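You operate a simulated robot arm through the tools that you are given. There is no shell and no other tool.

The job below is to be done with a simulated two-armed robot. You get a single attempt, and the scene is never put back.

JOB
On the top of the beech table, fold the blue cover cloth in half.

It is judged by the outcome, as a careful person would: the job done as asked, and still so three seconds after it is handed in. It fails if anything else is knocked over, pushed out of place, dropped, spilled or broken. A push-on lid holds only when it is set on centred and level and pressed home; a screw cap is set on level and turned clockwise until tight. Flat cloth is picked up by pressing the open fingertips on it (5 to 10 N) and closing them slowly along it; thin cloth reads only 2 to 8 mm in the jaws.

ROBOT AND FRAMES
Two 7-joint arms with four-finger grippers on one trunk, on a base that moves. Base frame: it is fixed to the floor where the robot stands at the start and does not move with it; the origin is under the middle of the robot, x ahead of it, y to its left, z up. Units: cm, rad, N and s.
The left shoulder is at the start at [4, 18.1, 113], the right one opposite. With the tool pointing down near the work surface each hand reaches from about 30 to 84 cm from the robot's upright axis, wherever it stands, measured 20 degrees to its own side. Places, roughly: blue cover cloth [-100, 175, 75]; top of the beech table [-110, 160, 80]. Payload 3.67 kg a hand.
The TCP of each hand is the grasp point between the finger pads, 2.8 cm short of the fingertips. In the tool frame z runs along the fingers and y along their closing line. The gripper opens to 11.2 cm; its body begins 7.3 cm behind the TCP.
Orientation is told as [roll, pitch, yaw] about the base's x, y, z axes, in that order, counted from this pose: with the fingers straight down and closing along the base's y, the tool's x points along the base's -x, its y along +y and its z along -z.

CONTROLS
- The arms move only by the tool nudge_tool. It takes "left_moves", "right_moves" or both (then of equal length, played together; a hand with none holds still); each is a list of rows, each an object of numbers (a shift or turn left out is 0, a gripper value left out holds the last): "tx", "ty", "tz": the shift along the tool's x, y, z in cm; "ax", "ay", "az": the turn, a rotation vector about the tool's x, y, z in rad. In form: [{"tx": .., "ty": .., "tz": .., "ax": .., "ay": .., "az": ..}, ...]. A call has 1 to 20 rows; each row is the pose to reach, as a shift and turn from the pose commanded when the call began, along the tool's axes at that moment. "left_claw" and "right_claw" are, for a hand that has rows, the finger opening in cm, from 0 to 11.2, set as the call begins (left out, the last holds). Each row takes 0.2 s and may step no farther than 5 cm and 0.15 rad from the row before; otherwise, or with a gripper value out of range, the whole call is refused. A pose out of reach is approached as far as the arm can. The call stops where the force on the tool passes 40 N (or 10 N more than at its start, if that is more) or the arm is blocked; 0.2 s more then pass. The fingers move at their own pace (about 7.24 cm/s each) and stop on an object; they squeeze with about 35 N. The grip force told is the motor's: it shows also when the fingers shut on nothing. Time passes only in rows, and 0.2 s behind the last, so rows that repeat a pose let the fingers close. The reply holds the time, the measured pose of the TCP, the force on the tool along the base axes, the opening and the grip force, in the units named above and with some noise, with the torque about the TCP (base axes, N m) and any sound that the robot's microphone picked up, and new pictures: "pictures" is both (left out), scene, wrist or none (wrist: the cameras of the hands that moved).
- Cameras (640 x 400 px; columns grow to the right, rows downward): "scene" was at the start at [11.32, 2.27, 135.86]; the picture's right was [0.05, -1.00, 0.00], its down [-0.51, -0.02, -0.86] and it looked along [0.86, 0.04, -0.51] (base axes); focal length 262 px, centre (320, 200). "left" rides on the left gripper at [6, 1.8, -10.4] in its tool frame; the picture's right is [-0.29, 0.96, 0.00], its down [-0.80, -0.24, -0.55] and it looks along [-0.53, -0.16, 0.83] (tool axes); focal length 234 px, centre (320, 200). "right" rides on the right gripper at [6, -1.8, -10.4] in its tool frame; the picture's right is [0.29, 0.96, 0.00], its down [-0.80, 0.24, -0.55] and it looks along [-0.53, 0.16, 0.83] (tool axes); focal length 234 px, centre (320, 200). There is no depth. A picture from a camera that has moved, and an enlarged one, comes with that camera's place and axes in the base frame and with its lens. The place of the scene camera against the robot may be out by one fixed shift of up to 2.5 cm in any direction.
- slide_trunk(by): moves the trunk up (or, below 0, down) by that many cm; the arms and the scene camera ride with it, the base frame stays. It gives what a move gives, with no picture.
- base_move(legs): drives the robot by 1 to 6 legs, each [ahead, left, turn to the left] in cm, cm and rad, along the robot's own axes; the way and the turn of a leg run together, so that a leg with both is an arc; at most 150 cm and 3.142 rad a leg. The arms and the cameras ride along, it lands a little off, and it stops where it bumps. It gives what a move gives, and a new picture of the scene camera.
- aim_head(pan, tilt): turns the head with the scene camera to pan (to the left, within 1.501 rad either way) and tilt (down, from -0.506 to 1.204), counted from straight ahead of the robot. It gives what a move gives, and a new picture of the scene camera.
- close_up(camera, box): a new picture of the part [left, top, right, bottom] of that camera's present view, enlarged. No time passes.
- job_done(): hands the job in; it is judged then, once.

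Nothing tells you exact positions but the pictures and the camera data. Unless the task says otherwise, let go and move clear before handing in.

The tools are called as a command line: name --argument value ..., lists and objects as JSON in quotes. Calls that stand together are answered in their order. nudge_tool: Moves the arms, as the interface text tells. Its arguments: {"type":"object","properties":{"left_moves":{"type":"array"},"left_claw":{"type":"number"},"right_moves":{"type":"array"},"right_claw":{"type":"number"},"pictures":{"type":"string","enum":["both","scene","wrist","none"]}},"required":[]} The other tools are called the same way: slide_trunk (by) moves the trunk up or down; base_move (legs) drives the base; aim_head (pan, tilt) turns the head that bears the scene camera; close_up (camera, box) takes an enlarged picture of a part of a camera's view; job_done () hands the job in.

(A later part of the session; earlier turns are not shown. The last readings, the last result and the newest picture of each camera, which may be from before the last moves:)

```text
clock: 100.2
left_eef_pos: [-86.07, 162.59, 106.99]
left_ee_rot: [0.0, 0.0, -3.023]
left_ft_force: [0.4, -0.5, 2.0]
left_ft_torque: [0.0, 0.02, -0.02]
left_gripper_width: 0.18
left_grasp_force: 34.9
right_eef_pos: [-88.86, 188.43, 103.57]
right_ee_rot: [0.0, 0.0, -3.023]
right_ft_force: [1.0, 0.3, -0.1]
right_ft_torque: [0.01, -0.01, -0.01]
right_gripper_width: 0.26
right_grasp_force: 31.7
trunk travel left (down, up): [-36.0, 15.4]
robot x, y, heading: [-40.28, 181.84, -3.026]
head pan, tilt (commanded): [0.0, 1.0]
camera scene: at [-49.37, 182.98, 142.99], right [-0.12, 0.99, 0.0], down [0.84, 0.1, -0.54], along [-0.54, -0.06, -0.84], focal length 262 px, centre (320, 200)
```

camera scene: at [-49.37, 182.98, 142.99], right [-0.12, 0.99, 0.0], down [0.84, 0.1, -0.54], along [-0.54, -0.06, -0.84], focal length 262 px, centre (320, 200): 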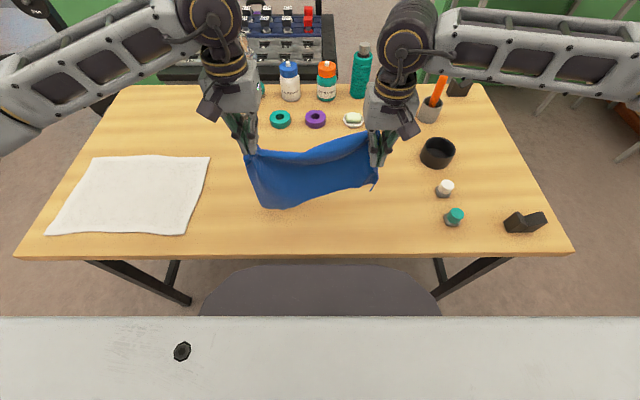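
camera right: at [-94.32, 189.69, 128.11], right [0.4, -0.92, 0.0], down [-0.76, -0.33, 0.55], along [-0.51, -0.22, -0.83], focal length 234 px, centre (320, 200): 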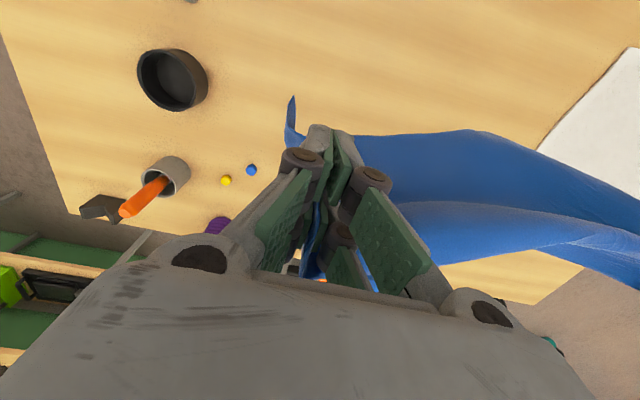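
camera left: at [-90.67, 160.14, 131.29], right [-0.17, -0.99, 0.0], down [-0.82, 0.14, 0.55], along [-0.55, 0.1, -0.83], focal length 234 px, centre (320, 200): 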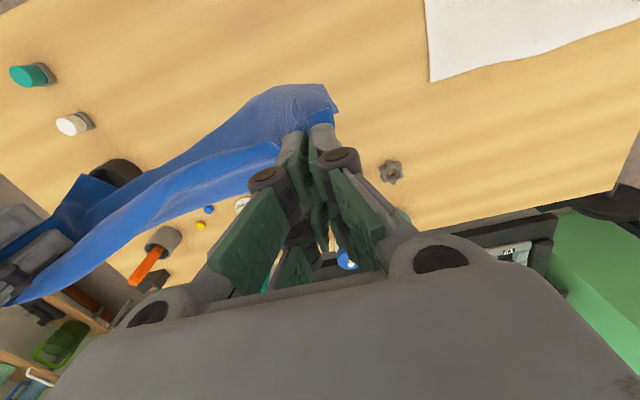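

The bottom-left corner is just touching the table. Now I'll lay the cloth down by moving forward and lowering, left hand further than the right.

nudge_tool --left_moves '[{"tx": -1.9, "tz": 0.2}, {"tx": -3.6, "tz": 0.4}, {"tx": -5.3, "tz": 0.8}, {"tx": -7.0, "tz": 1.2}, {"tx": -8.6, "tz": 1.8}, {"tx": -10.2, "tz": 2.6}, {"tx": -11.7, "tz": 3.4}, {"tx": -13.1, "tz": 4.4}, {"tx": -14.4, "tz": 5.5}, {"tx": -15.7, "ty": 0.3, "tz": 6.7}, {"tx": -16.9, "ty": 0.6, "tz": 8.0}, {"tx": -17.9, "ty": 0.9, "tz": 9.3}, {"tx": -18.9, "ty": 1.2, "tz": 10.8}, {"tx": -19.8, "ty": 1.5, "tz": 12.5}, {"tx": -20.7, "ty": 1.8, "tz": 14.6}, {"tx": -21.3, "ty": 2.0, "tz": 16.8}, {"tx": -21.8, "ty": 2.2, "tz": 19.0}, {"tx": -22, "ty": 2.2, "tz": 20.5}, {"tx": -22, "ty": 2.2, "tz": 21.3}, {"tx": -22, "ty": 2.2, "tz": 21.3}]' --right_moves '[{"tz": 1}, {"tz": 2}, {"tz": 3}, {"tz": 4}, {"tz": 5}, {"tz": 6}, {"tz": 7}, {"tz": 8}, {"tz": 9}, {"tx": -1.7, "ty": -0.3, "tz": 9.0}, {"tx": -3.3, "ty": -0.6, "tz": 9.4}, {"tx": -4.85, "ty": -0.9, "tz": 10.1}, {"tx": -6.2, "ty": -1.2, "tz": 11.1}, {"tx": -7.4, "ty": -1.5, "tz": 12.3}, {"tx": -8.4, "ty": -1.8, "tz": 13.7}, {"tx": -9.1, "ty": -2.0, "tz": 15.2}, {"tx": -9.6, "ty": -2.2, "tz": 16.6}, {"tx": -9.7, "ty": -2.2, "tz": 17.4}, {"tx": -9.7, "ty": -2.2, "tz": 17.8}, {"tx": -9.7, "ty": -2.2, "tz": 17.8}]' --pictures "both"

close_up --camera "scene" --box '[200, 100, 420, 240]'

```text
clock: 104.3
left_eef_pos: [-107.55, 157.72, 85.66]
left_ee_rot: [-0.001, 0.0, -3.023]
left_ft_force: [0.0, 0.5, 3.4]
left_ft_torque: [0.08, -0.01, 0.02]
left_gripper_width: 0.23
left_grasp_force: 36.1
right_eef_pos: [-98.77, 189.5, 85.81]
right_ee_rot: [0.0, 0.0, -3.022]
right_ft_force: [-0.7, -1.4, 2.1]
right_ft_torque: [-0.03, 0.02, 0.07]
right_gripper_width: 0.19
right_grasp_force: 38.7
trunk travel left (down, up): [-36.0, 15.4]
robot x, y, heading: [-40.96, 182.47, -3.022]
head pan, tilt (commanded): [0.0, 1.0]
camera scene: at [-49.33, 182.98, 142.99], right [-0.12, 0.99, 0.0], down [0.84, 0.1, -0.54], along [-0.54, -0.06, -0.84], focal length 262 px, centre (320, 200)
camera right: at [-93.14, 191.92, 96.21], right [0.4, -0.92, 0.0], down [-0.76, -0.33, 0.55], along [-0.51, -0.22, -0.83], focal length 234 px, centre (320, 200)
camera left: at [-101.38, 156.64, 95.98], right [-0.17, -0.98, 0.0], down [-0.82, 0.14, 0.55], along [-0.55, 0.1, -0.83], focal length 234 px, centre (320, 200)
```

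scene: 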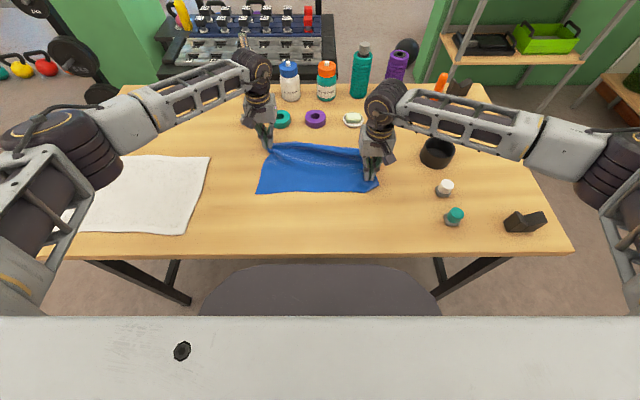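
right: 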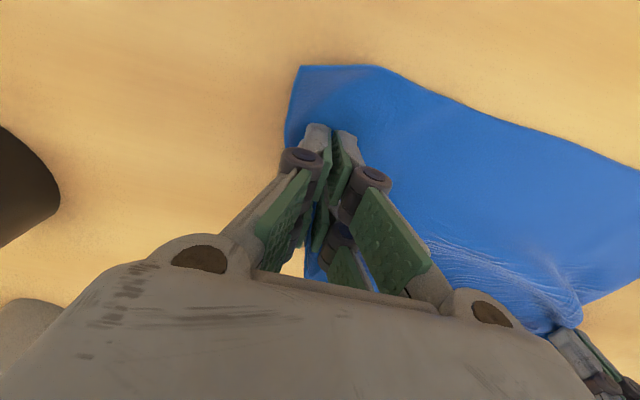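
left: 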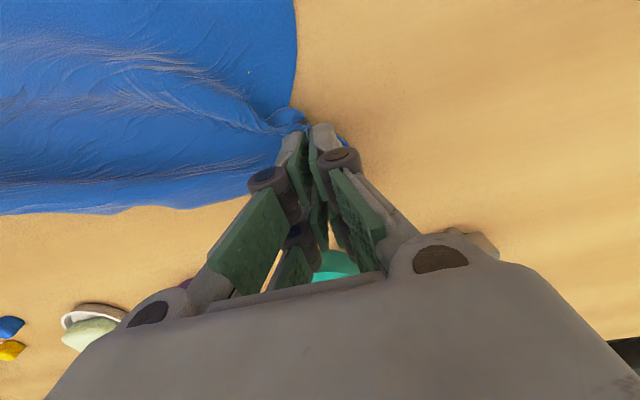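

```text
2.86 times, centred on (310, 170) of scene
camera zoom: at [-49.33, 182.98, 142.99], right [-0.12, 0.99, 0.0], down [0.84, 0.1, -0.54], along [-0.54, -0.06, -0.84], focal length 749 px, centre (349, 286)
```

zoom: 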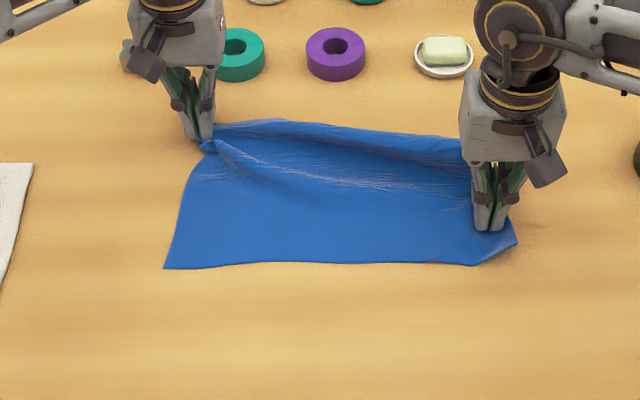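

Very good: the cloth has landed almost flat, with just a tension wrinkle and a slightly tucked near-right corner. I'll release both hands gently, lift clear and take stock.

nudge_tool --left_moves '[{"tz": 0.3}, {"tz": 0.4}, {"tz": 0.4}, {"tz": 0.4}]' --right_moves '[{"tz": 0.3}, {"tz": 0.4}, {"tz": 0.4}, {"tz": 0.4}]' --left_claw 1 --right_claw 1 --pictures "none"

nudge_tool --left_moves '[{"tz": 0}, {"tz": 0}, {"tz": -1}, {"tz": -3}, {"tz": -7}, {"tz": -11}, {"ty": 4, "tz": -14}, {"ty": 8, "tz": -15}, {"ty": 11, "tz": -15}, {"ty": 11, "tz": -15}]' --right_moves '[{"tz": 0}, {"tz": 0}, {"tz": -1}, {"tz": -3}, {"tz": -7}, {"tz": -11}, {"ty": -4, "tz": -14}, {"ty": -8, "tz": -15}, {"ty": -11, "tz": -15}, {"ty": -11, "tz": -15}]' --left_claw 3 --right_claw 3 --pictures "both"

close_up --camera "scene" --box '[220, 110, 420, 235]'

```text
clock: 105.3
left_eef_pos: [-107.74, 157.7, 85.29]
left_ee_rot: [0.001, -0.001, -3.023]
left_ft_force: [0.6, -0.3, -0.2]
left_ft_torque: [0.0, -0.04, 0.01]
left_gripper_width: 0.99
left_grasp_force: 0.1
right_eef_pos: [-98.84, 189.57, 85.34]
right_ee_rot: [-0.001, 0.0, -3.023]
right_ft_force: [-0.7, 0.9, 0.9]
right_ft_torque: [0.02, 0.03, 0.02]
right_gripper_width: 1.0
right_grasp_force: 0.1
trunk travel left (down, up): [-36.0, 15.4]
robot x, y, heading: [-40.46, 182.11, -3.02]
head pan, tilt (commanded): [0.0, 1.0]
```

```text
clock: 107.5
left_eef_pos: [-106.37, 146.66, 100.28]
left_ee_rot: [0.0, 0.001, -3.024]
left_ft_force: [0.0, 0.1, 0.0]
left_ft_torque: [0.01, -0.02, -0.01]
left_gripper_width: 3.0
left_grasp_force: 0.1
right_eef_pos: [-100.16, 200.55, 100.29]
right_ee_rot: [0.0, -0.001, -3.023]
right_ft_force: [0.8, 1.3, -0.3]
right_ft_torque: [0.0, 0.03, 0.03]
right_gripper_width: 2.99
right_grasp_force: 0.0
trunk travel left (down, up): [-36.0, 15.4]
robot x, y, heading: [-40.8, 181.74, -3.022]
head pan, tilt (commanded): [0.0, 1.0]
camera scene: at [-49.37, 182.98, 142.98], right [-0.12, 0.99, 0.0], down [0.84, 0.1, -0.54], along [-0.54, -0.06, -0.84], focal length 262 px, centre (320, 200)
camera right: at [-94.56, 202.98, 110.69], right [0.4, -0.92, 0.0], down [-0.76, -0.33, 0.55], along [-0.51, -0.22, -0.83], focal length 234 px, centre (320, 200)
camera left: at [-100.08, 145.53, 110.43], right [-0.17, -0.98, 0.0], down [-0.82, 0.14, 0.55], along [-0.55, 0.1, -0.83], focal length 234 px, centre (320, 200)
```

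scene: 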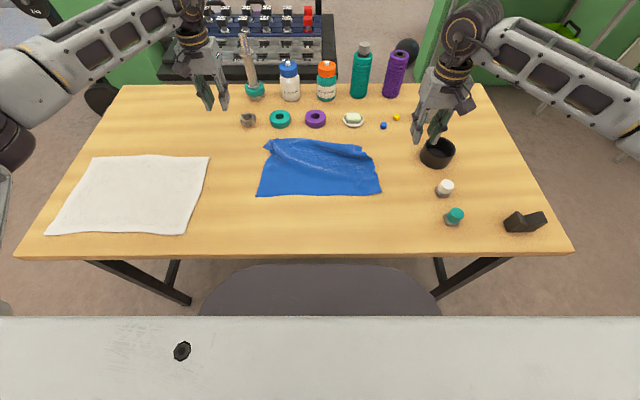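
right: 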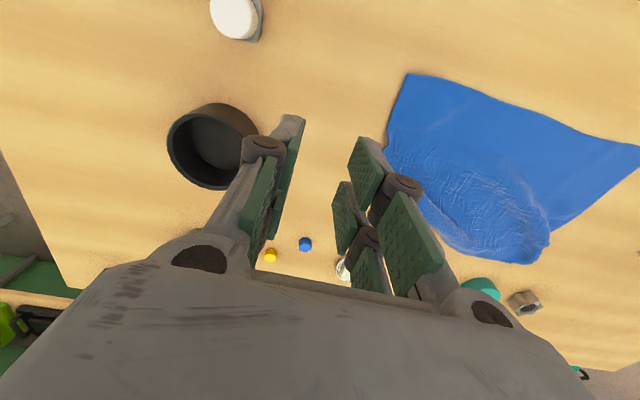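
left: 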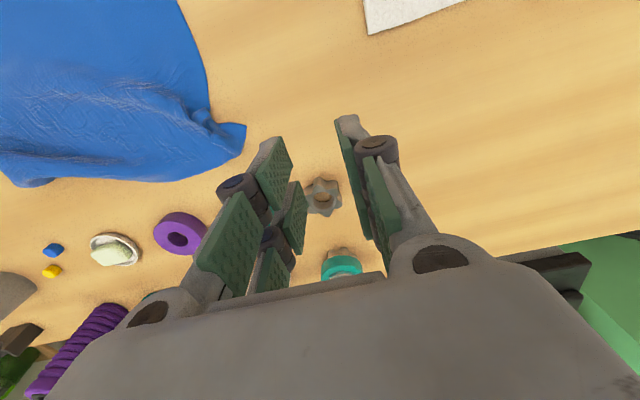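

```text
3.20 times, centred on (320, 172) of scene
camera zoom: at [-49.37, 182.98, 142.98], right [-0.12, 0.99, 0.0], down [0.84, 0.1, -0.54], along [-0.54, -0.06, -0.84], focal length 839 px, centre (320, 288)
```

zoom: 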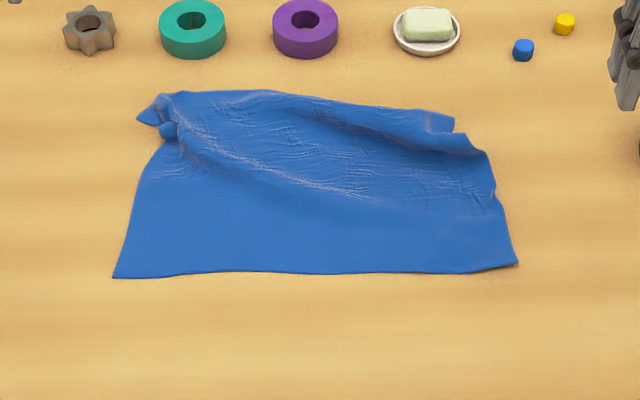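

The cloth is now spread out nearly flat, full width at the near edge, with only some slack and a small fold toward the far-right corner. I'll zoom in there.

close_up --camera "scene" --box '[330, 130, 390, 180]'

close_up --camera "right" --box '[370, 50, 640, 280]'

close_up --camera "scene" --box '[250, 125, 310, 175]'

```text
8.00 times, centred on (360, 155) of scene
camera zoom: at [-49.37, 182.98, 142.98], right [-0.12, 0.99, 0.0], down [0.84, 0.1, -0.54], along [-0.54, -0.06, -0.84], focal length 2097 px, centre (0, 560)
```

zoom: 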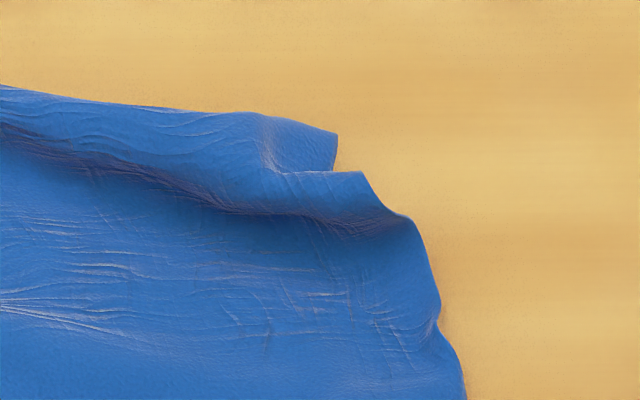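

```text
1.74 times, centred on (505, 165) of right
camera zoom: at [-94.56, 202.98, 110.69], right [0.4, -0.92, 0.0], down [-0.76, -0.33, 0.55], along [-0.51, -0.22, -0.83], focal length 407 px, centre (-2, 261)
```

zoom: 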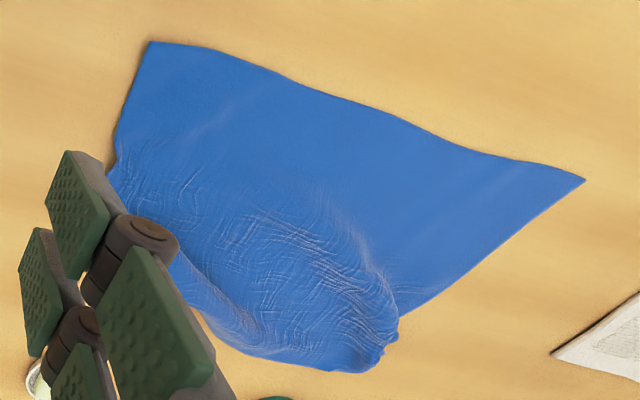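

```text
8.00 times, centred on (280, 150) of scene
camera zoom: at [-49.37, 182.98, 142.98], right [-0.12, 0.99, 0.0], down [0.84, 0.1, -0.54], along [-0.54, -0.06, -0.84], focal length 2097 px, centre (640, 600)
```

zoom: 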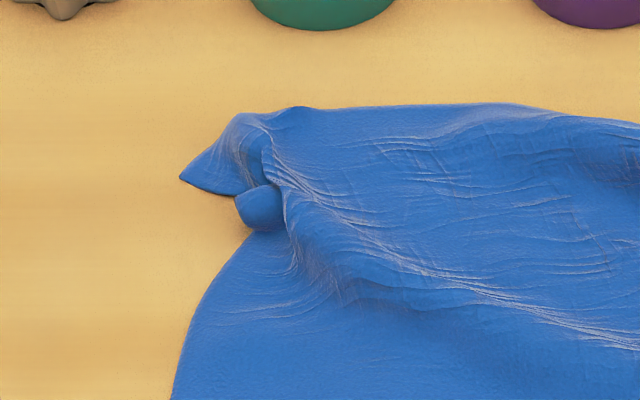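

The slack is just one soft ridge across the far half, so the edges can be pulled apart to flatten it. I'll press the fingertips on the near corners and drag them toward me by friction; first I position both hands just above those corners.

nudge_tool --left_moves '[{"tx": 3.1, "ty": -2.6}, {"tx": 6.2, "ty": -5.1}, {"tx": 9.3, "ty": -7.7}, {"tx": 12.4, "ty": -10.2}, {"tx": 15.4, "ty": -12.8}, {"tx": 15.4, "ty": -12.8, "tz": 4}, {"tx": 15.4, "ty": -12.8, "tz": 8}, {"tx": 15.4, "ty": -12.8, "tz": 12}, {"tx": 15.4, "ty": -12.8, "tz": 13.5}, {"tx": 15.4, "ty": -12.8, "tz": 13.5}]' --right_moves '[{"tx": 0.4, "ty": 2.3}, {"tx": 0.8, "ty": 4.6}, {"tx": 1.2, "ty": 6.9}, {"tx": 1.6, "ty": 9.2}, {"tx": 1.8, "ty": 11.5}, {"tx": 1.8, "ty": 11.5, "tz": 4}, {"tx": 1.8, "ty": 11.5, "tz": 8}, {"tx": 1.8, "ty": 11.5, "tz": 12}, {"tx": 1.8, "ty": 11.5, "tz": 13.5}, {"tx": 1.8, "ty": 11.5, "tz": 13.5}]' --left_claw 2 --right_claw 2 --pictures "both"

```text
clock: 109.8
left_eef_pos: [-92.53, 161.4, 86.97]
left_ee_rot: [0.002, 0.0, -3.023]
left_ft_force: [0.2, -0.9, 0.5]
left_ft_torque: [0.01, -0.01, 0.01]
left_gripper_width: 2.02
left_grasp_force: 0.0
right_eef_pos: [-96.92, 189.04, 86.91]
right_ee_rot: [0.001, 0.001, -3.024]
right_ft_force: [-0.5, -0.6, -0.4]
right_ft_torque: [0.0, -0.02, 0.0]
right_gripper_width: 2.04
right_grasp_force: 0.1
trunk travel left (down, up): [-36.0, 15.4]
robot x, y, heading: [-40.65, 182.14, -3.023]
head pan, tilt (commanded): [0.0, 1.0]
camera scene: at [-49.34, 182.98, 142.99], right [-0.12, 0.99, 0.0], down [0.84, 0.1, -0.54], along [-0.54, -0.06, -0.84], focal length 262 px, centre (320, 200)
camera right: at [-91.33, 191.62, 97.2], right [0.4, -0.92, 0.0], down [-0.76, -0.33, 0.55], along [-0.51, -0.22, -0.83], focal length 234 px, centre (320, 200)
camera left: at [-86.3, 160.29, 97.08], right [-0.17, -0.98, 0.0], down [-0.82, 0.14, 0.55], along [-0.55, 0.1, -0.83], focal length 234 px, centre (320, 200)
```

scene: 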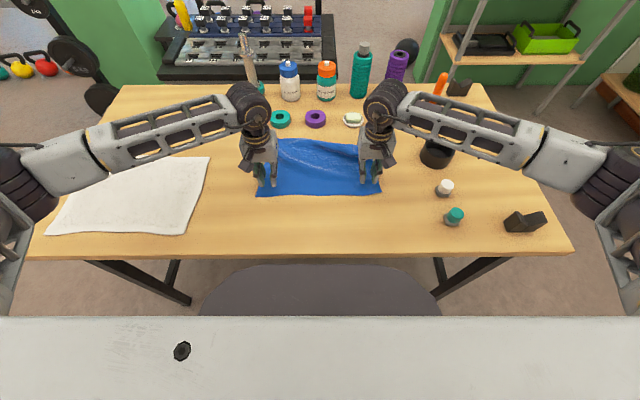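
right: 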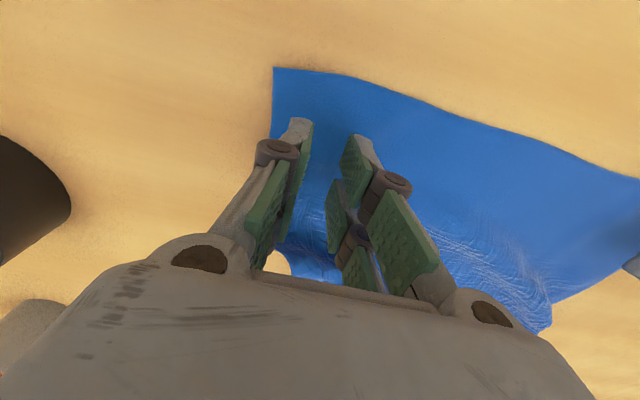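
left: 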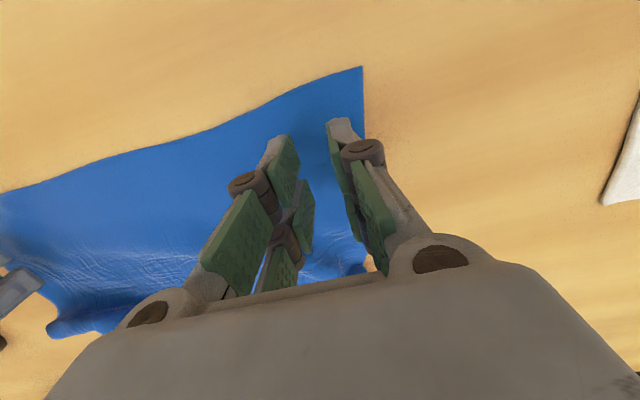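

Both fingertip pairs sit over flat cloth near the corners. I'll press down to a few newtons.

nudge_tool --left_moves '[{"tz": 1.2}, {"tz": 2.0}, {"tz": 2.25}, {"tz": 2.25}]' --right_moves '[{"tz": 1.2}, {"tz": 2.0}, {"tz": 2.25}, {"tz": 2.25}]' --pictures "none"

```text
clock: 110.8
left_eef_pos: [-92.61, 161.37, 84.86]
left_ee_rot: [-0.001, -0.003, -3.023]
left_ft_force: [-2.6, 0.4, 11.9]
left_ft_torque: [-0.15, 0.07, -0.03]
left_gripper_width: 1.95
left_grasp_force: 0.1
right_eef_pos: [-96.92, 189.2, 84.76]
right_ee_rot: [0.002, -0.008, -3.024]
right_ft_force: [-4.5, 1.1, 22.5]
right_ft_torque: [0.33, -0.09, 0.06]
right_gripper_width: 2.01
right_grasp_force: 0.1
trunk travel left (down, up): [-36.0, 15.4]
robot x, y, heading: [-40.44, 182.08, -3.024]
head pan, tilt (commanded): [0.0, 1.0]
```

The right press is too firm at 22 N; I'll back both off to around 7 N and then drag slowly toward me about 4.5 cm.

nudge_tool --left_moves '[{"tz": -0.1}, {"tz": -0.1}, {"tx": 0.6, "tz": -0.1}, {"tx": 1.2, "tz": -0.1}, {"tx": 1.8, "tz": -0.1}, {"tx": 2.4, "tz": -0.1}, {"tx": 3.0, "tz": -0.1}, {"tx": 3.6, "tz": -0.1}, {"tx": 4.2, "tz": -0.1}, {"tx": 4.8, "tz": -0.1}, {"tx": 4.8, "tz": -0.1}]' --right_moves '[{"tz": -0.3}, {"tz": -0.3}, {"tx": 0.6, "tz": -0.3}, {"tx": 1.2, "tz": -0.3}, {"tx": 1.8, "tz": -0.3}, {"tx": 2.4, "tz": -0.3}, {"tx": 3.0, "tz": -0.3}, {"tx": 3.6, "tz": -0.3}, {"tx": 4.2, "tz": -0.3}, {"tx": 4.8, "tz": -0.3}, {"tx": 4.8, "tz": -0.3}]' --pictures "both"

close_up --camera "scene" --box '[220, 110, 420, 235]'

```text
clock: 113.2
left_eef_pos: [-87.73, 162.01, 85.0]
left_ee_rot: [0.0, -0.001, -3.023]
left_ft_force: [-4.2, -1.1, 18.7]
left_ft_torque: [-0.27, 0.19, -0.06]
left_gripper_width: 1.93
left_grasp_force: 0.0
right_eef_pos: [-92.0, 189.82, 84.96]
right_ee_rot: [0.0, 0.001, -3.023]
right_ft_force: [-1.1, 0.1, 3.5]
right_ft_torque: [0.07, 0.01, -0.01]
right_gripper_width: 1.98
right_grasp_force: 0.0
trunk travel left (down, up): [-36.0, 15.4]
robot x, y, heading: [-40.89, 182.27, -3.021]
head pan, tilt (commanded): [0.0, 1.0]
camera scene: at [-49.24, 183.03, 143.0], right [-0.12, 0.99, 0.0], down [0.84, 0.1, -0.54], along [-0.54, -0.06, -0.84], focal length 262 px, centre (320, 200)
camera right: at [-86.4, 192.3, 95.28], right [0.4, -0.92, 0.0], down [-0.76, -0.33, 0.55], along [-0.51, -0.22, -0.83], focal length 234 px, centre (320, 200)
camera left: at [-81.57, 160.87, 95.08], right [-0.17, -0.98, 0.0], down [-0.82, 0.14, 0.56], along [-0.55, 0.1, -0.83], focal length 234 px, centre (320, 200)
```

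scene: 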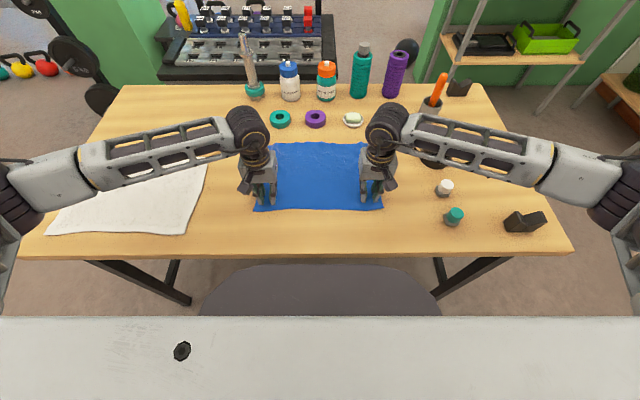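
right: 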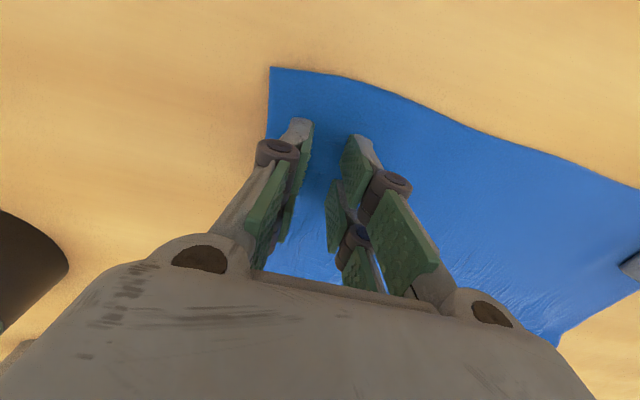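
left: 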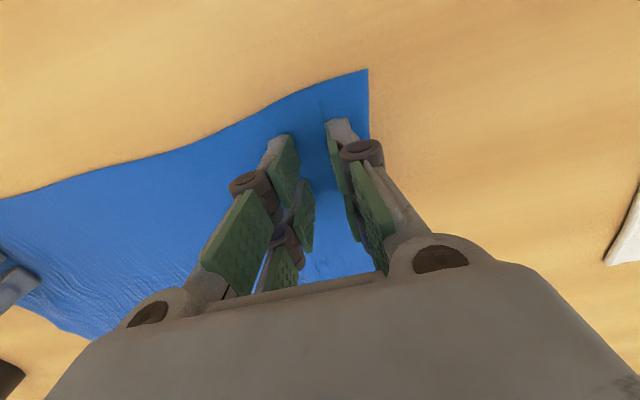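

```text
3.20 times, centred on (320, 172) of scene
camera zoom: at [-49.24, 183.03, 143.0], right [-0.12, 0.99, 0.0], down [0.84, 0.1, -0.54], along [-0.54, -0.06, -0.84], focal length 839 px, centre (320, 288)
```

zoom: 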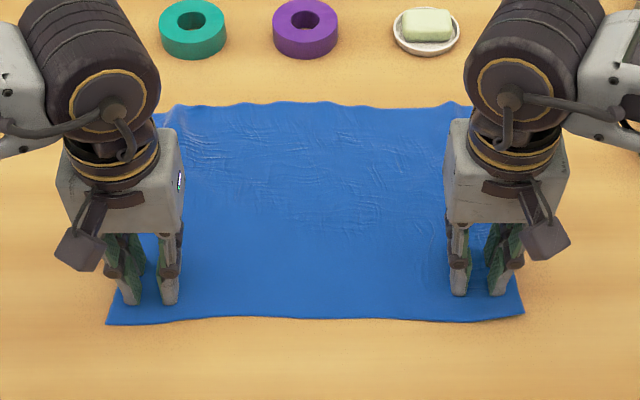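

That worked: the cloth is spread out flat again. I'll lift the hands clear and measure it.

nudge_tool --left_moves '[{"tz": -1}, {"tz": -4}, {"tz": -8}, {"tz": -12}, {"ty": 4, "tz": -15}, {"ty": 8, "tz": -16}, {"ty": 12, "tz": -16}, {"ty": 12, "tz": -16}]' --right_moves '[{"tz": -1}, {"tz": -4}, {"tz": -8}, {"tz": -12}, {"ty": -4, "tz": -15}, {"ty": -8, "tz": -16}, {"ty": -12, "tz": -16}, {"ty": -12, "tz": -16}]' --pictures "scene"

close_up --camera "scene" --box '[220, 110, 420, 235]'

```text
clock: 115.0
left_eef_pos: [-86.58, 149.93, 100.64]
left_ee_rot: [-0.001, -0.001, -3.023]
left_ft_force: [-0.6, -0.2, -0.3]
left_ft_torque: [-0.02, 0.0, 0.01]
left_gripper_width: 2.03
left_grasp_force: 0.1
right_eef_pos: [-93.69, 201.69, 100.61]
right_ee_rot: [0.0, 0.003, -3.024]
right_ft_force: [0.1, -0.7, 0.4]
right_ft_torque: [0.01, -0.01, -0.03]
right_gripper_width: 2.02
right_grasp_force: 0.1
trunk travel left (down, up): [-36.0, 15.4]
robot x, y, heading: [-40.85, 182.48, -3.026]
head pan, tilt (commanded): [0.0, 1.0]
camera scene: at [-49.42, 182.96, 142.98], right [-0.12, 0.99, 0.0], down [0.84, 0.1, -0.54], along [-0.54, -0.06, -0.84], focal length 262 px, centre (320, 200)
```

scene: 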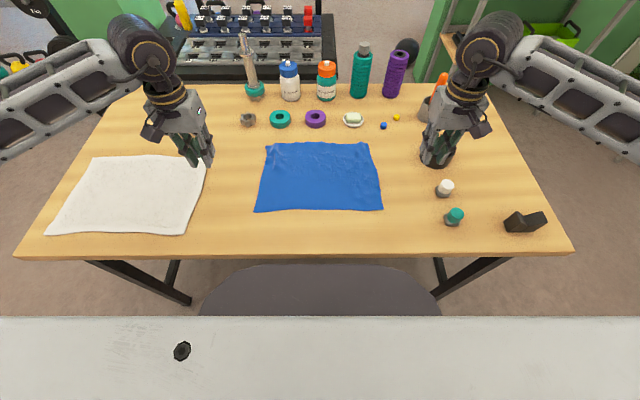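

```text
3.20 times, centred on (320, 172) of scene
camera zoom: at [-49.42, 182.96, 142.98], right [-0.12, 0.99, 0.0], down [0.84, 0.1, -0.54], along [-0.54, -0.06, -0.84], focal length 839 px, centre (320, 288)
```

zoom: 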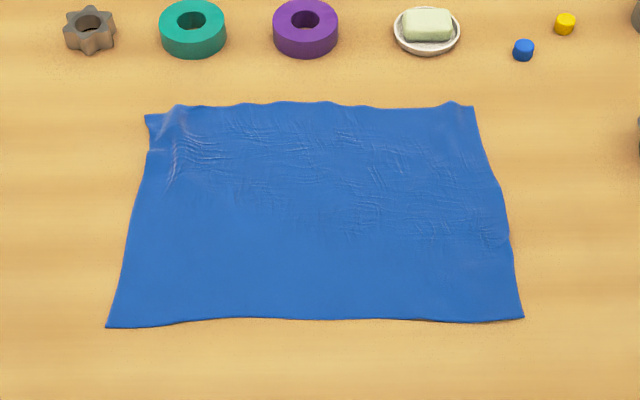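

The cloth is flat again: near corners at about 44.7/45.6 cm ahead, far corners at 69.3/70.4, sides at 17.7 left and 16.9 right. Now the midline method: turn both grippers 90° so the fingers close front-to-back, and hover over the midpoints of the left and right sides, 13 cm in from the near edge.

nudge_tool --left_moves '[{"tx": -0.8, "ty": -1.0, "az": 0.143}, {"tx": -1.5, "ty": -2.1, "az": 0.286}, {"tx": -2.3, "ty": -3.1, "az": 0.428}, {"tx": -3.1, "ty": -4.2, "az": 0.571}, {"tx": -3.8, "ty": -5.2, "az": 0.714}, {"tx": -4.6, "ty": -6.2, "az": 0.857}, {"tx": -5.4, "ty": -7.3, "az": 1.0}, {"tx": -6.1, "ty": -8.3, "az": 1.142}, {"tx": -6.9, "ty": -9.4, "az": 1.285}, {"tx": -7.7, "ty": -10.4, "az": 1.428}, {"tx": -8.45, "ty": -11.45, "az": 1.571}, {"tx": -8.45, "ty": -11.45, "az": 1.571, "tz": 4}, {"tx": -8.45, "ty": -11.45, "az": 1.571, "tz": 8}, {"tx": -8.45, "ty": -11.45, "az": 1.571, "tz": 11}, {"tx": -8.45, "ty": -11.45, "az": 1.571, "tz": 11}]' --right_moves '[{"tx": -0.8, "ty": 1.0, "az": -0.143}, {"tx": -1.5, "ty": 2.0, "az": -0.286}, {"tx": -2.3, "ty": 3.1, "az": -0.428}, {"tx": -3.1, "ty": 4.1, "az": -0.571}, {"tx": -3.8, "ty": 5.1, "az": -0.714}, {"tx": -4.6, "ty": 6.1, "az": -0.857}, {"tx": -5.4, "ty": 7.1, "az": -1.0}, {"tx": -6.1, "ty": 8.1, "az": -1.142}, {"tx": -6.9, "ty": 9.2, "az": -1.285}, {"tx": -7.7, "ty": 10.2, "az": -1.428}, {"tx": -8.45, "ty": 11.2, "az": -1.571}, {"tx": -8.45, "ty": 11.2, "az": -1.571, "tz": 4}, {"tx": -8.45, "ty": 11.2, "az": -1.571, "tz": 8}, {"tx": -8.45, "ty": 11.2, "az": -1.571, "tz": 11}, {"tx": -8.45, "ty": 11.2, "az": -1.571, "tz": 11}]' --left_claw 4 --right_claw 4 --pictures "both"

close_up --camera "scene" --box '[220, 110, 420, 235]'

```text
clock: 118.2
left_eef_pos: [-78.13, 165.11, 89.71]
left_ee_rot: [0.138, 0.021, 1.712]
left_ft_force: [-0.2, 0.1, 0.2]
left_ft_torque: [-0.03, 0.0, 0.0]
left_gripper_width: 4.0
left_grasp_force: 0.0
left hand out of reach, approached as far as the arm can: row 6, 7, 8, 9, 10, 11, 12, 13, 14, 15
right_eef_pos: [-84.35, 185.21, 95.74]
right_ee_rot: [-0.193, -0.058, -1.571]
right_ft_force: [0.2, 0.0, 0.1]
right_ft_torque: [-0.06, -0.01, 0.01]
right_gripper_width: 4.0
right_grasp_force: 0.1
right hand out of reach, approached as far as the arm can: row 6, 7, 8, 9, 10, 11, 12, 13, 14, 15
trunk travel left (down, up): [-36.0, 15.4]
robot x, y, heading: [-40.7, 182.08, -3.022]
head pan, tilt (commanded): [0.0, 1.0]
camera scene: at [-49.28, 183.13, 142.99], right [-0.12, 0.99, 0.0], down [0.84, 0.1, -0.54], along [-0.54, -0.06, -0.84], focal length 262 px, centre (320, 200)
camera right: at [-84.29, 191.79, 105.92], right [0.94, 0.28, -0.2], down [0.34, -0.77, 0.54], along [0.0, -0.58, -0.82], focal length 234 px, centre (320, 200)
camera left: at [-77.6, 159.34, 100.39], right [-0.98, 0.16, 0.13], down [0.2, 0.84, 0.5], along [-0.03, 0.51, -0.86], focal length 234 px, centre (320, 200)
```

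scene: 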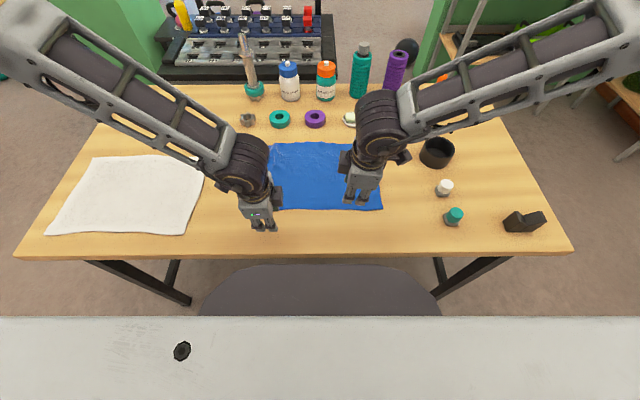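
right: 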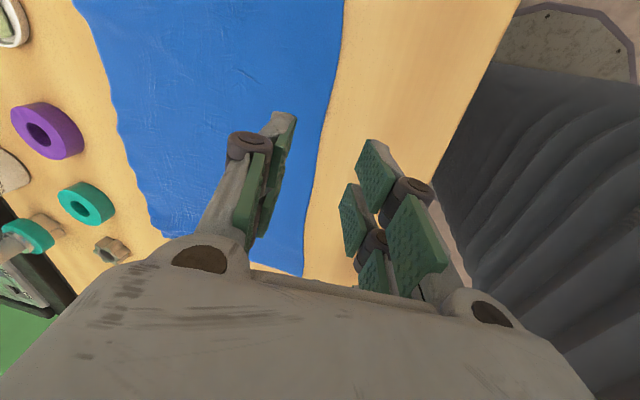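
left: 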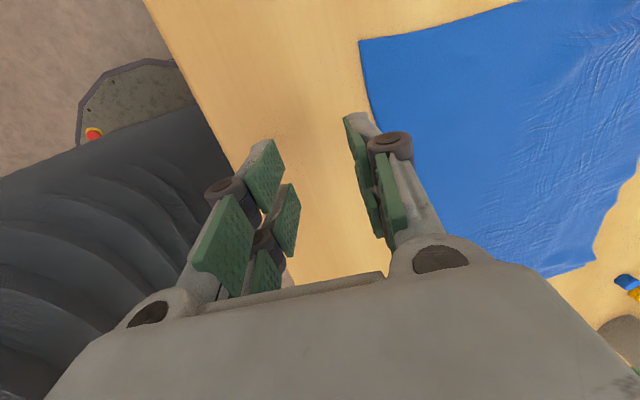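

```text
3.20 times, centred on (320, 172) of scene
camera zoom: at [-49.28, 183.13, 142.99], right [-0.12, 0.99, 0.0], down [0.84, 0.1, -0.54], along [-0.54, -0.06, -0.84], focal length 839 px, centre (320, 288)
```

zoom: 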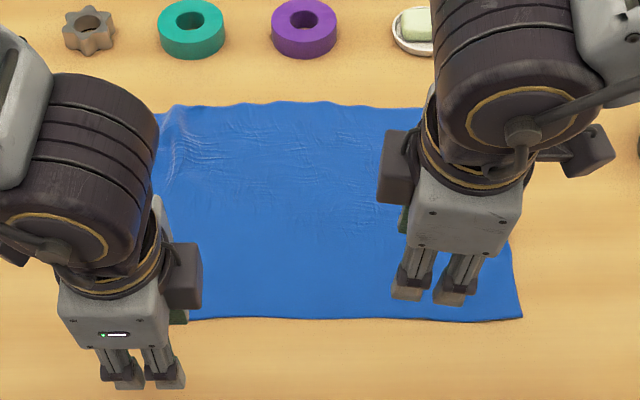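

That wrist direction runs out of range before 90°. I'll raise the hands, turn them back, and try turning the opposite way instead.

nudge_tool --left_moves '[{"tz": -4}, {"tz": -8}, {"tz": -11}, {"tz": -11, "az": -0.14}, {"tz": -11, "az": -0.28}, {"tz": -11, "az": -0.42}, {"tz": -11, "az": -0.56}, {"tz": -11, "az": -0.7}, {"tz": -11, "az": -0.84}, {"tz": -11, "az": -0.98}, {"tz": -11, "az": -1.12}, {"tz": -11, "az": -1.26}, {"tz": -11, "az": -1.4}, {"tz": -11, "az": -1.54}, {"tz": -11, "az": -1.571}, {"tz": -11, "az": -1.571}]' --right_moves '[{"tz": -4}, {"tz": -8}, {"tz": -11}, {"tz": -11, "az": 0.14}, {"tz": -11, "az": 0.28}, {"tz": -11, "az": 0.42}, {"tz": -11, "az": 0.56}, {"tz": -11, "az": 0.7}, {"tz": -11, "az": 0.84}, {"tz": -11, "az": 0.98}, {"tz": -11, "az": 1.12}, {"tz": -11, "az": 1.26}, {"tz": -11, "az": 1.4}, {"tz": -11, "az": 1.54}, {"tz": -11, "az": 1.571}, {"tz": -11, "az": 1.571}]' --pictures "scene"

```text
clock: 121.5
left_eef_pos: [-76.33, 164.95, 100.38]
left_ee_rot: [0.019, -0.138, -3.003]
left_ft_force: [0.4, -0.7, 0.8]
left_ft_torque: [0.0, 0.04, 0.0]
left_gripper_width: 4.01
left_grasp_force: 0.1
left hand out of reach, approached as far as the arm can: row 1, 2, 3, 4
right_eef_pos: [-82.19, 185.76, 106.06]
right_ee_rot: [0.058, -0.194, 3.128]
right_ft_force: [0.2, -1.1, 0.5]
right_ft_torque: [0.01, 0.05, -0.01]
right_gripper_width: 4.0
right_grasp_force: 0.0
right hand out of reach, approached as far as the arm can: row 1, 2, 3
trunk travel left (down, up): [-36.0, 15.4]
robot x, y, heading: [-40.57, 181.86, -3.021]
head pan, tilt (commanded): [0.0, 1.0]
camera scene: at [-49.35, 182.98, 142.99], right [-0.12, 0.99, 0.0], down [0.84, 0.1, -0.54], along [-0.54, -0.06, -0.84], focal length 262 px, centre (320, 200)
```

scene: 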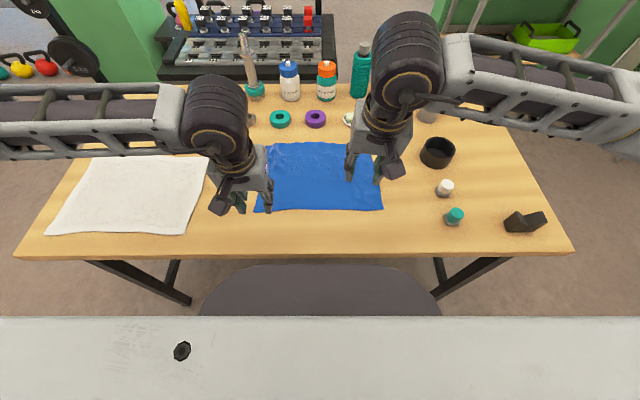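

The hands are back at normal yaw, just slightly tilted and too close to me. I'll straighten them and bring them over the side midpoints at a safe height.

nudge_tool --left_moves '[{"tx": -4, "ty": 0.5, "tz": 1.0, "ay": 0.03}, {"tx": -8, "ty": 0.9, "tz": 2.1, "ay": 0.06}, {"tx": -12, "ty": 1.4, "tz": 3.1, "ay": 0.09}, {"tx": -16, "ty": 1.8, "tz": 4.1, "ay": 0.12}, {"tx": -19.7, "ty": 2.3, "tz": 5.2, "ay": 0.138, "az": 0.019}, {"tx": -19.7, "ty": 2.3, "tz": 5.2, "ay": 0.138, "az": 0.019}]' --right_moves '[{"tx": -3.3, "ty": -0.7, "tz": 2.3, "ay": 0.04, "az": -0.03}, {"tx": -6.6, "ty": -1.4, "tz": 4.6, "ay": 0.08, "az": -0.06}, {"tx": -9.9, "ty": -2.1, "tz": 6.8, "ay": 0.12, "az": -0.09}, {"tx": -13.2, "ty": -2.8, "tz": 9.1, "ay": 0.16, "az": -0.12, "ax": -0.03}, {"tx": -16.5, "ty": -3.5, "tz": 11.4, "ay": 0.194, "az": -0.133, "ax": -0.058}, {"tx": -16.5, "ty": -3.5, "tz": 11.4, "ay": 0.194, "az": -0.133, "ax": -0.058}]' --pictures "none"

```text
clock: 123.0
left_eef_pos: [-95.92, 159.68, 97.99]
left_ee_rot: [0.021, 0.001, -3.021]
left_ft_force: [-0.3, 1.0, 0.3]
left_ft_torque: [0.03, 0.03, 0.02]
left_gripper_width: 4.03
left_grasp_force: 0.1
right_eef_pos: [-100.55, 188.8, 98.12]
right_ee_rot: [0.102, -0.011, -3.004]
right_ft_force: [0.3, 0.2, -0.3]
right_ft_torque: [0.02, 0.03, 0.02]
right_gripper_width: 3.97
right_grasp_force: 0.1
trunk travel left (down, up): [-36.0, 15.4]
robot x, y, heading: [-40.47, 182.46, -3.019]
head pan, tilt (commanded): [0.0, 1.0]
```

Both hands are over the midpoints. Now I'll try yawing them the other way, left counter-clockwise and right clockwise, checking that it stays within reach.

nudge_tool --left_moves '[{"az": -0.14, "ax": 0.02}, {"az": -0.28, "ax": 0.02}, {"az": -0.42, "ax": 0.02}, {"az": -0.56, "ax": 0.02}, {"az": -0.7, "ax": 0.02}, {"az": -0.84, "ax": 0.02}, {"az": -0.84, "ax": 0.02}]' --right_moves '[{"az": 0.0, "ax": 0.1}, {"az": 0.14, "ax": 0.1}, {"az": 0.28, "ax": 0.1}, {"az": 0.42, "ax": 0.1}, {"az": 0.56, "ax": 0.1}, {"az": 0.7, "ax": 0.1}, {"az": 0.7, "ax": 0.1}]' --pictures "none"

```text
clock: 124.5
left_eef_pos: [-96.0, 159.53, 97.98]
left_ee_rot: [-0.002, -0.008, -2.176]
left_ft_force: [0.4, -0.2, -0.1]
left_ft_torque: [0.03, 0.02, -0.03]
left_gripper_width: 4.0
left_grasp_force: 0.1
right_eef_pos: [-100.76, 188.74, 97.78]
right_ee_rot: [-0.008, 0.023, 2.577]
right_ft_force: [-0.3, 0.4, -0.8]
right_ft_torque: [0.01, 0.01, 0.03]
right_gripper_width: 4.0
right_grasp_force: 0.0
trunk travel left (down, up): [-36.0, 15.4]
robot x, y, heading: [-40.6, 182.18, -3.019]
head pan, tilt (commanded): [0.0, 1.0]
```

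No limit this way so far. I'll complete the turn to 90° on both hands.

nudge_tool --left_moves '[{"az": -0.13}, {"az": -0.26}, {"az": -0.39}, {"az": -0.52}, {"az": -0.65}, {"az": -0.726}, {"az": -0.726}, {"az": -0.726}]' --right_moves '[{"az": 0.14}, {"az": 0.28}, {"az": 0.42}, {"az": 0.56}, {"az": 0.7}, {"az": 0.82}, {"az": 0.887}, {"az": 0.887}]' --pictures "both"

```text
clock: 126.3
left_eef_pos: [-96.02, 159.64, 98.0]
left_ee_rot: [-0.005, -0.003, -1.452]
left_ft_force: [-0.2, 0.6, -0.7]
left_ft_torque: [0.0, 0.0, -0.01]
left_gripper_width: 4.0
left_grasp_force: 0.0
right_eef_pos: [-100.6, 188.75, 97.88]
right_ee_rot: [-0.024, 0.007, 1.691]
right_ft_force: [0.4, 0.0, -0.4]
right_ft_torque: [-0.01, 0.01, -0.01]
right_gripper_width: 4.0
right_grasp_force: 0.0
trunk travel left (down, up): [-36.0, 15.4]
robot x, y, heading: [-40.79, 182.26, -3.026]
head pan, tilt (commanded): [0.0, 1.0]
camera scene: at [-49.37, 182.98, 142.98], right [-0.12, 0.99, 0.0], down [0.84, 0.1, -0.54], along [-0.54, -0.06, -0.84], focal length 262 px, centre (320, 200)
camera right: at [-98.52, 183.1, 108.41], right [-0.92, -0.4, -0.02], down [-0.35, 0.77, 0.54], along [-0.2, 0.5, -0.84], focal length 234 px, centre (320, 200)
camera left: at [-94.77, 165.84, 108.18], right [0.98, -0.17, -0.01], down [-0.14, -0.82, 0.56], along [-0.1, -0.55, -0.83], focal length 234 px, centre (320, 200)
```

scene: 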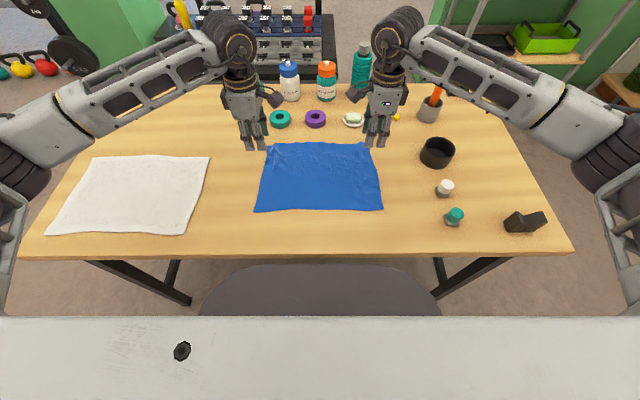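
right: 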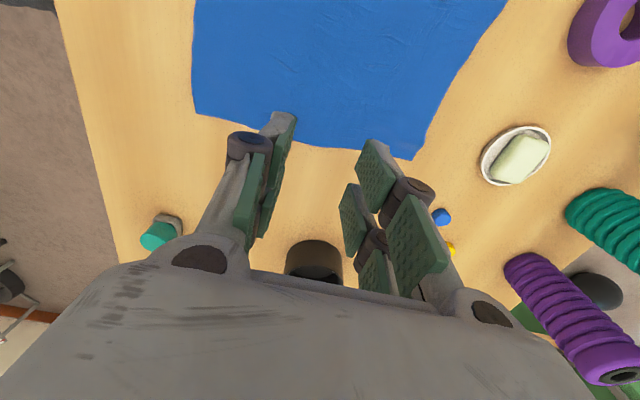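
left: 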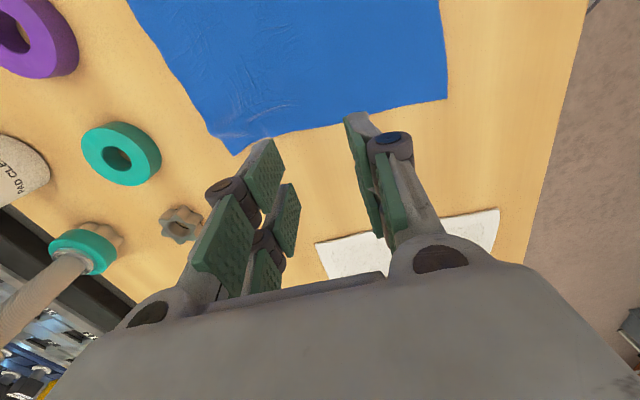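

Turned this way both hands reach 90° comfortably. The wrist cameras confirm the cloth corners, so the left hand sits on its midpoint (57.6 ahead) and the right needs to come back 0.5 cm. I'll lower both to just above the cloth.

nudge_tool --left_moves '[{"tx": 0.4, "tz": 4}, {"tx": 0.4, "tz": 8}, {"tx": 0.4, "tz": 11.5}, {"tx": 0.4, "tz": 11.5}]' --right_moves '[{"ty": -0.5, "tz": 4}, {"ty": -0.5, "tz": 8}, {"ty": -0.5, "tz": 11.4}, {"ty": -0.5, "tz": 11.4}]' --pictures "both"

```text
clock: 127.3
left_eef_pos: [-96.18, 160.06, 86.56]
left_ee_rot: [-0.009, -0.004, -1.452]
left_ft_force: [-0.2, 0.3, 0.4]
left_ft_torque: [-0.05, -0.03, -0.02]
left_gripper_width: 3.99
left_grasp_force: 0.0
right_eef_pos: [-99.83, 188.59, 86.61]
right_ee_rot: [-0.025, 0.008, 1.693]
right_ft_force: [-0.1, -0.2, -0.3]
right_ft_torque: [-0.02, 0.01, 0.01]
right_gripper_width: 3.99
right_grasp_force: 0.1
trunk travel left (down, up): [-36.0, 15.4]
robot x, y, heading: [-40.36, 182.28, -3.025]
head pan, tilt (commanded): [0.0, 1.0]
camera scene: at [-49.33, 182.98, 142.99], right [-0.12, 0.99, 0.0], down [0.84, 0.1, -0.54], along [-0.54, -0.06, -0.84], focal length 262 px, centre (320, 200)
camera right: at [-97.6, 182.87, 97.14], right [-0.92, -0.4, -0.02], down [-0.35, 0.77, 0.54], along [-0.2, 0.5, -0.84], focal length 234 px, centre (320, 200)
camera left: at [-94.87, 166.25, 96.75], right [0.98, -0.17, -0.01], down [-0.14, -0.82, 0.56], along [-0.1, -0.55, -0.83], focal length 234 px, centre (320, 200)
```

scene: 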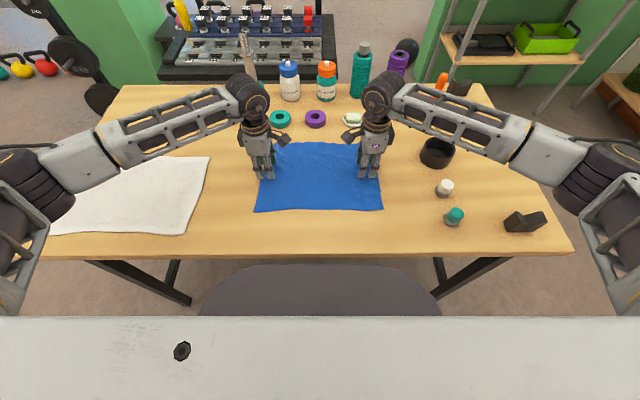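
right: 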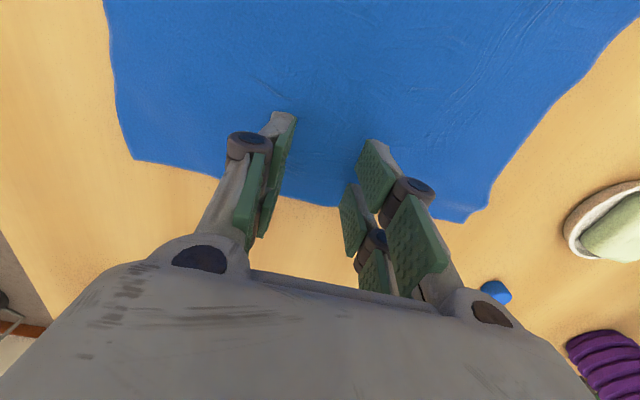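
left: 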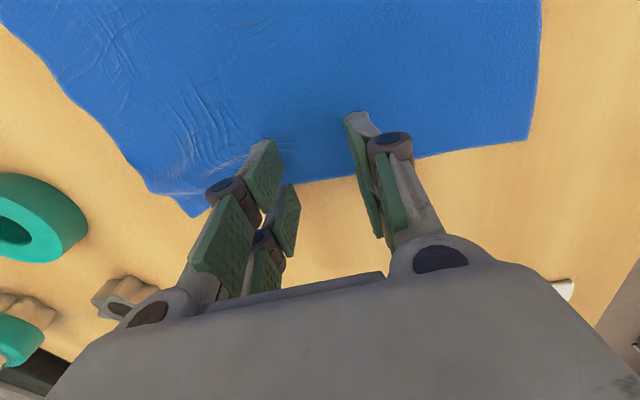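

The pads line up well with the side edges at the midpoints. I'll make small sideways corrections and lower to light contact.

nudge_tool --left_moves '[{"tx": 0.3, "tz": 0.8}, {"tx": 0.3, "tz": 1.4}, {"tx": 0.3, "tz": 1.75}, {"tx": 0.3, "tz": 1.75}]' --right_moves '[{"tx": -0.5, "tz": 0.8}, {"tx": -0.5, "tz": 1.4}, {"tx": -0.5, "tz": 1.75}, {"tx": -0.5, "tz": 1.75}]' --pictures "none"

```text
clock: 128.3
left_eef_pos: [-96.1, 160.27, 84.9]
left_ee_rot: [-0.01, -0.002, -1.452]
left_ft_force: [-0.9, -0.6, 7.5]
left_ft_torque: [-0.06, -0.19, 0.0]
left_gripper_width: 4.0
left_grasp_force: 0.2
right_eef_pos: [-99.89, 189.16, 84.95]
right_ee_rot: [-0.021, 0.01, 1.694]
right_ft_force: [-1.0, 1.0, 8.4]
right_ft_torque: [0.11, 0.25, 0.0]
right_gripper_width: 4.03
right_grasp_force: 0.4
trunk travel left (down, up): [-36.0, 15.4]
robot x, y, heading: [-40.65, 182.38, -3.025]
head pan, tilt (commanded): [0.0, 1.0]
```

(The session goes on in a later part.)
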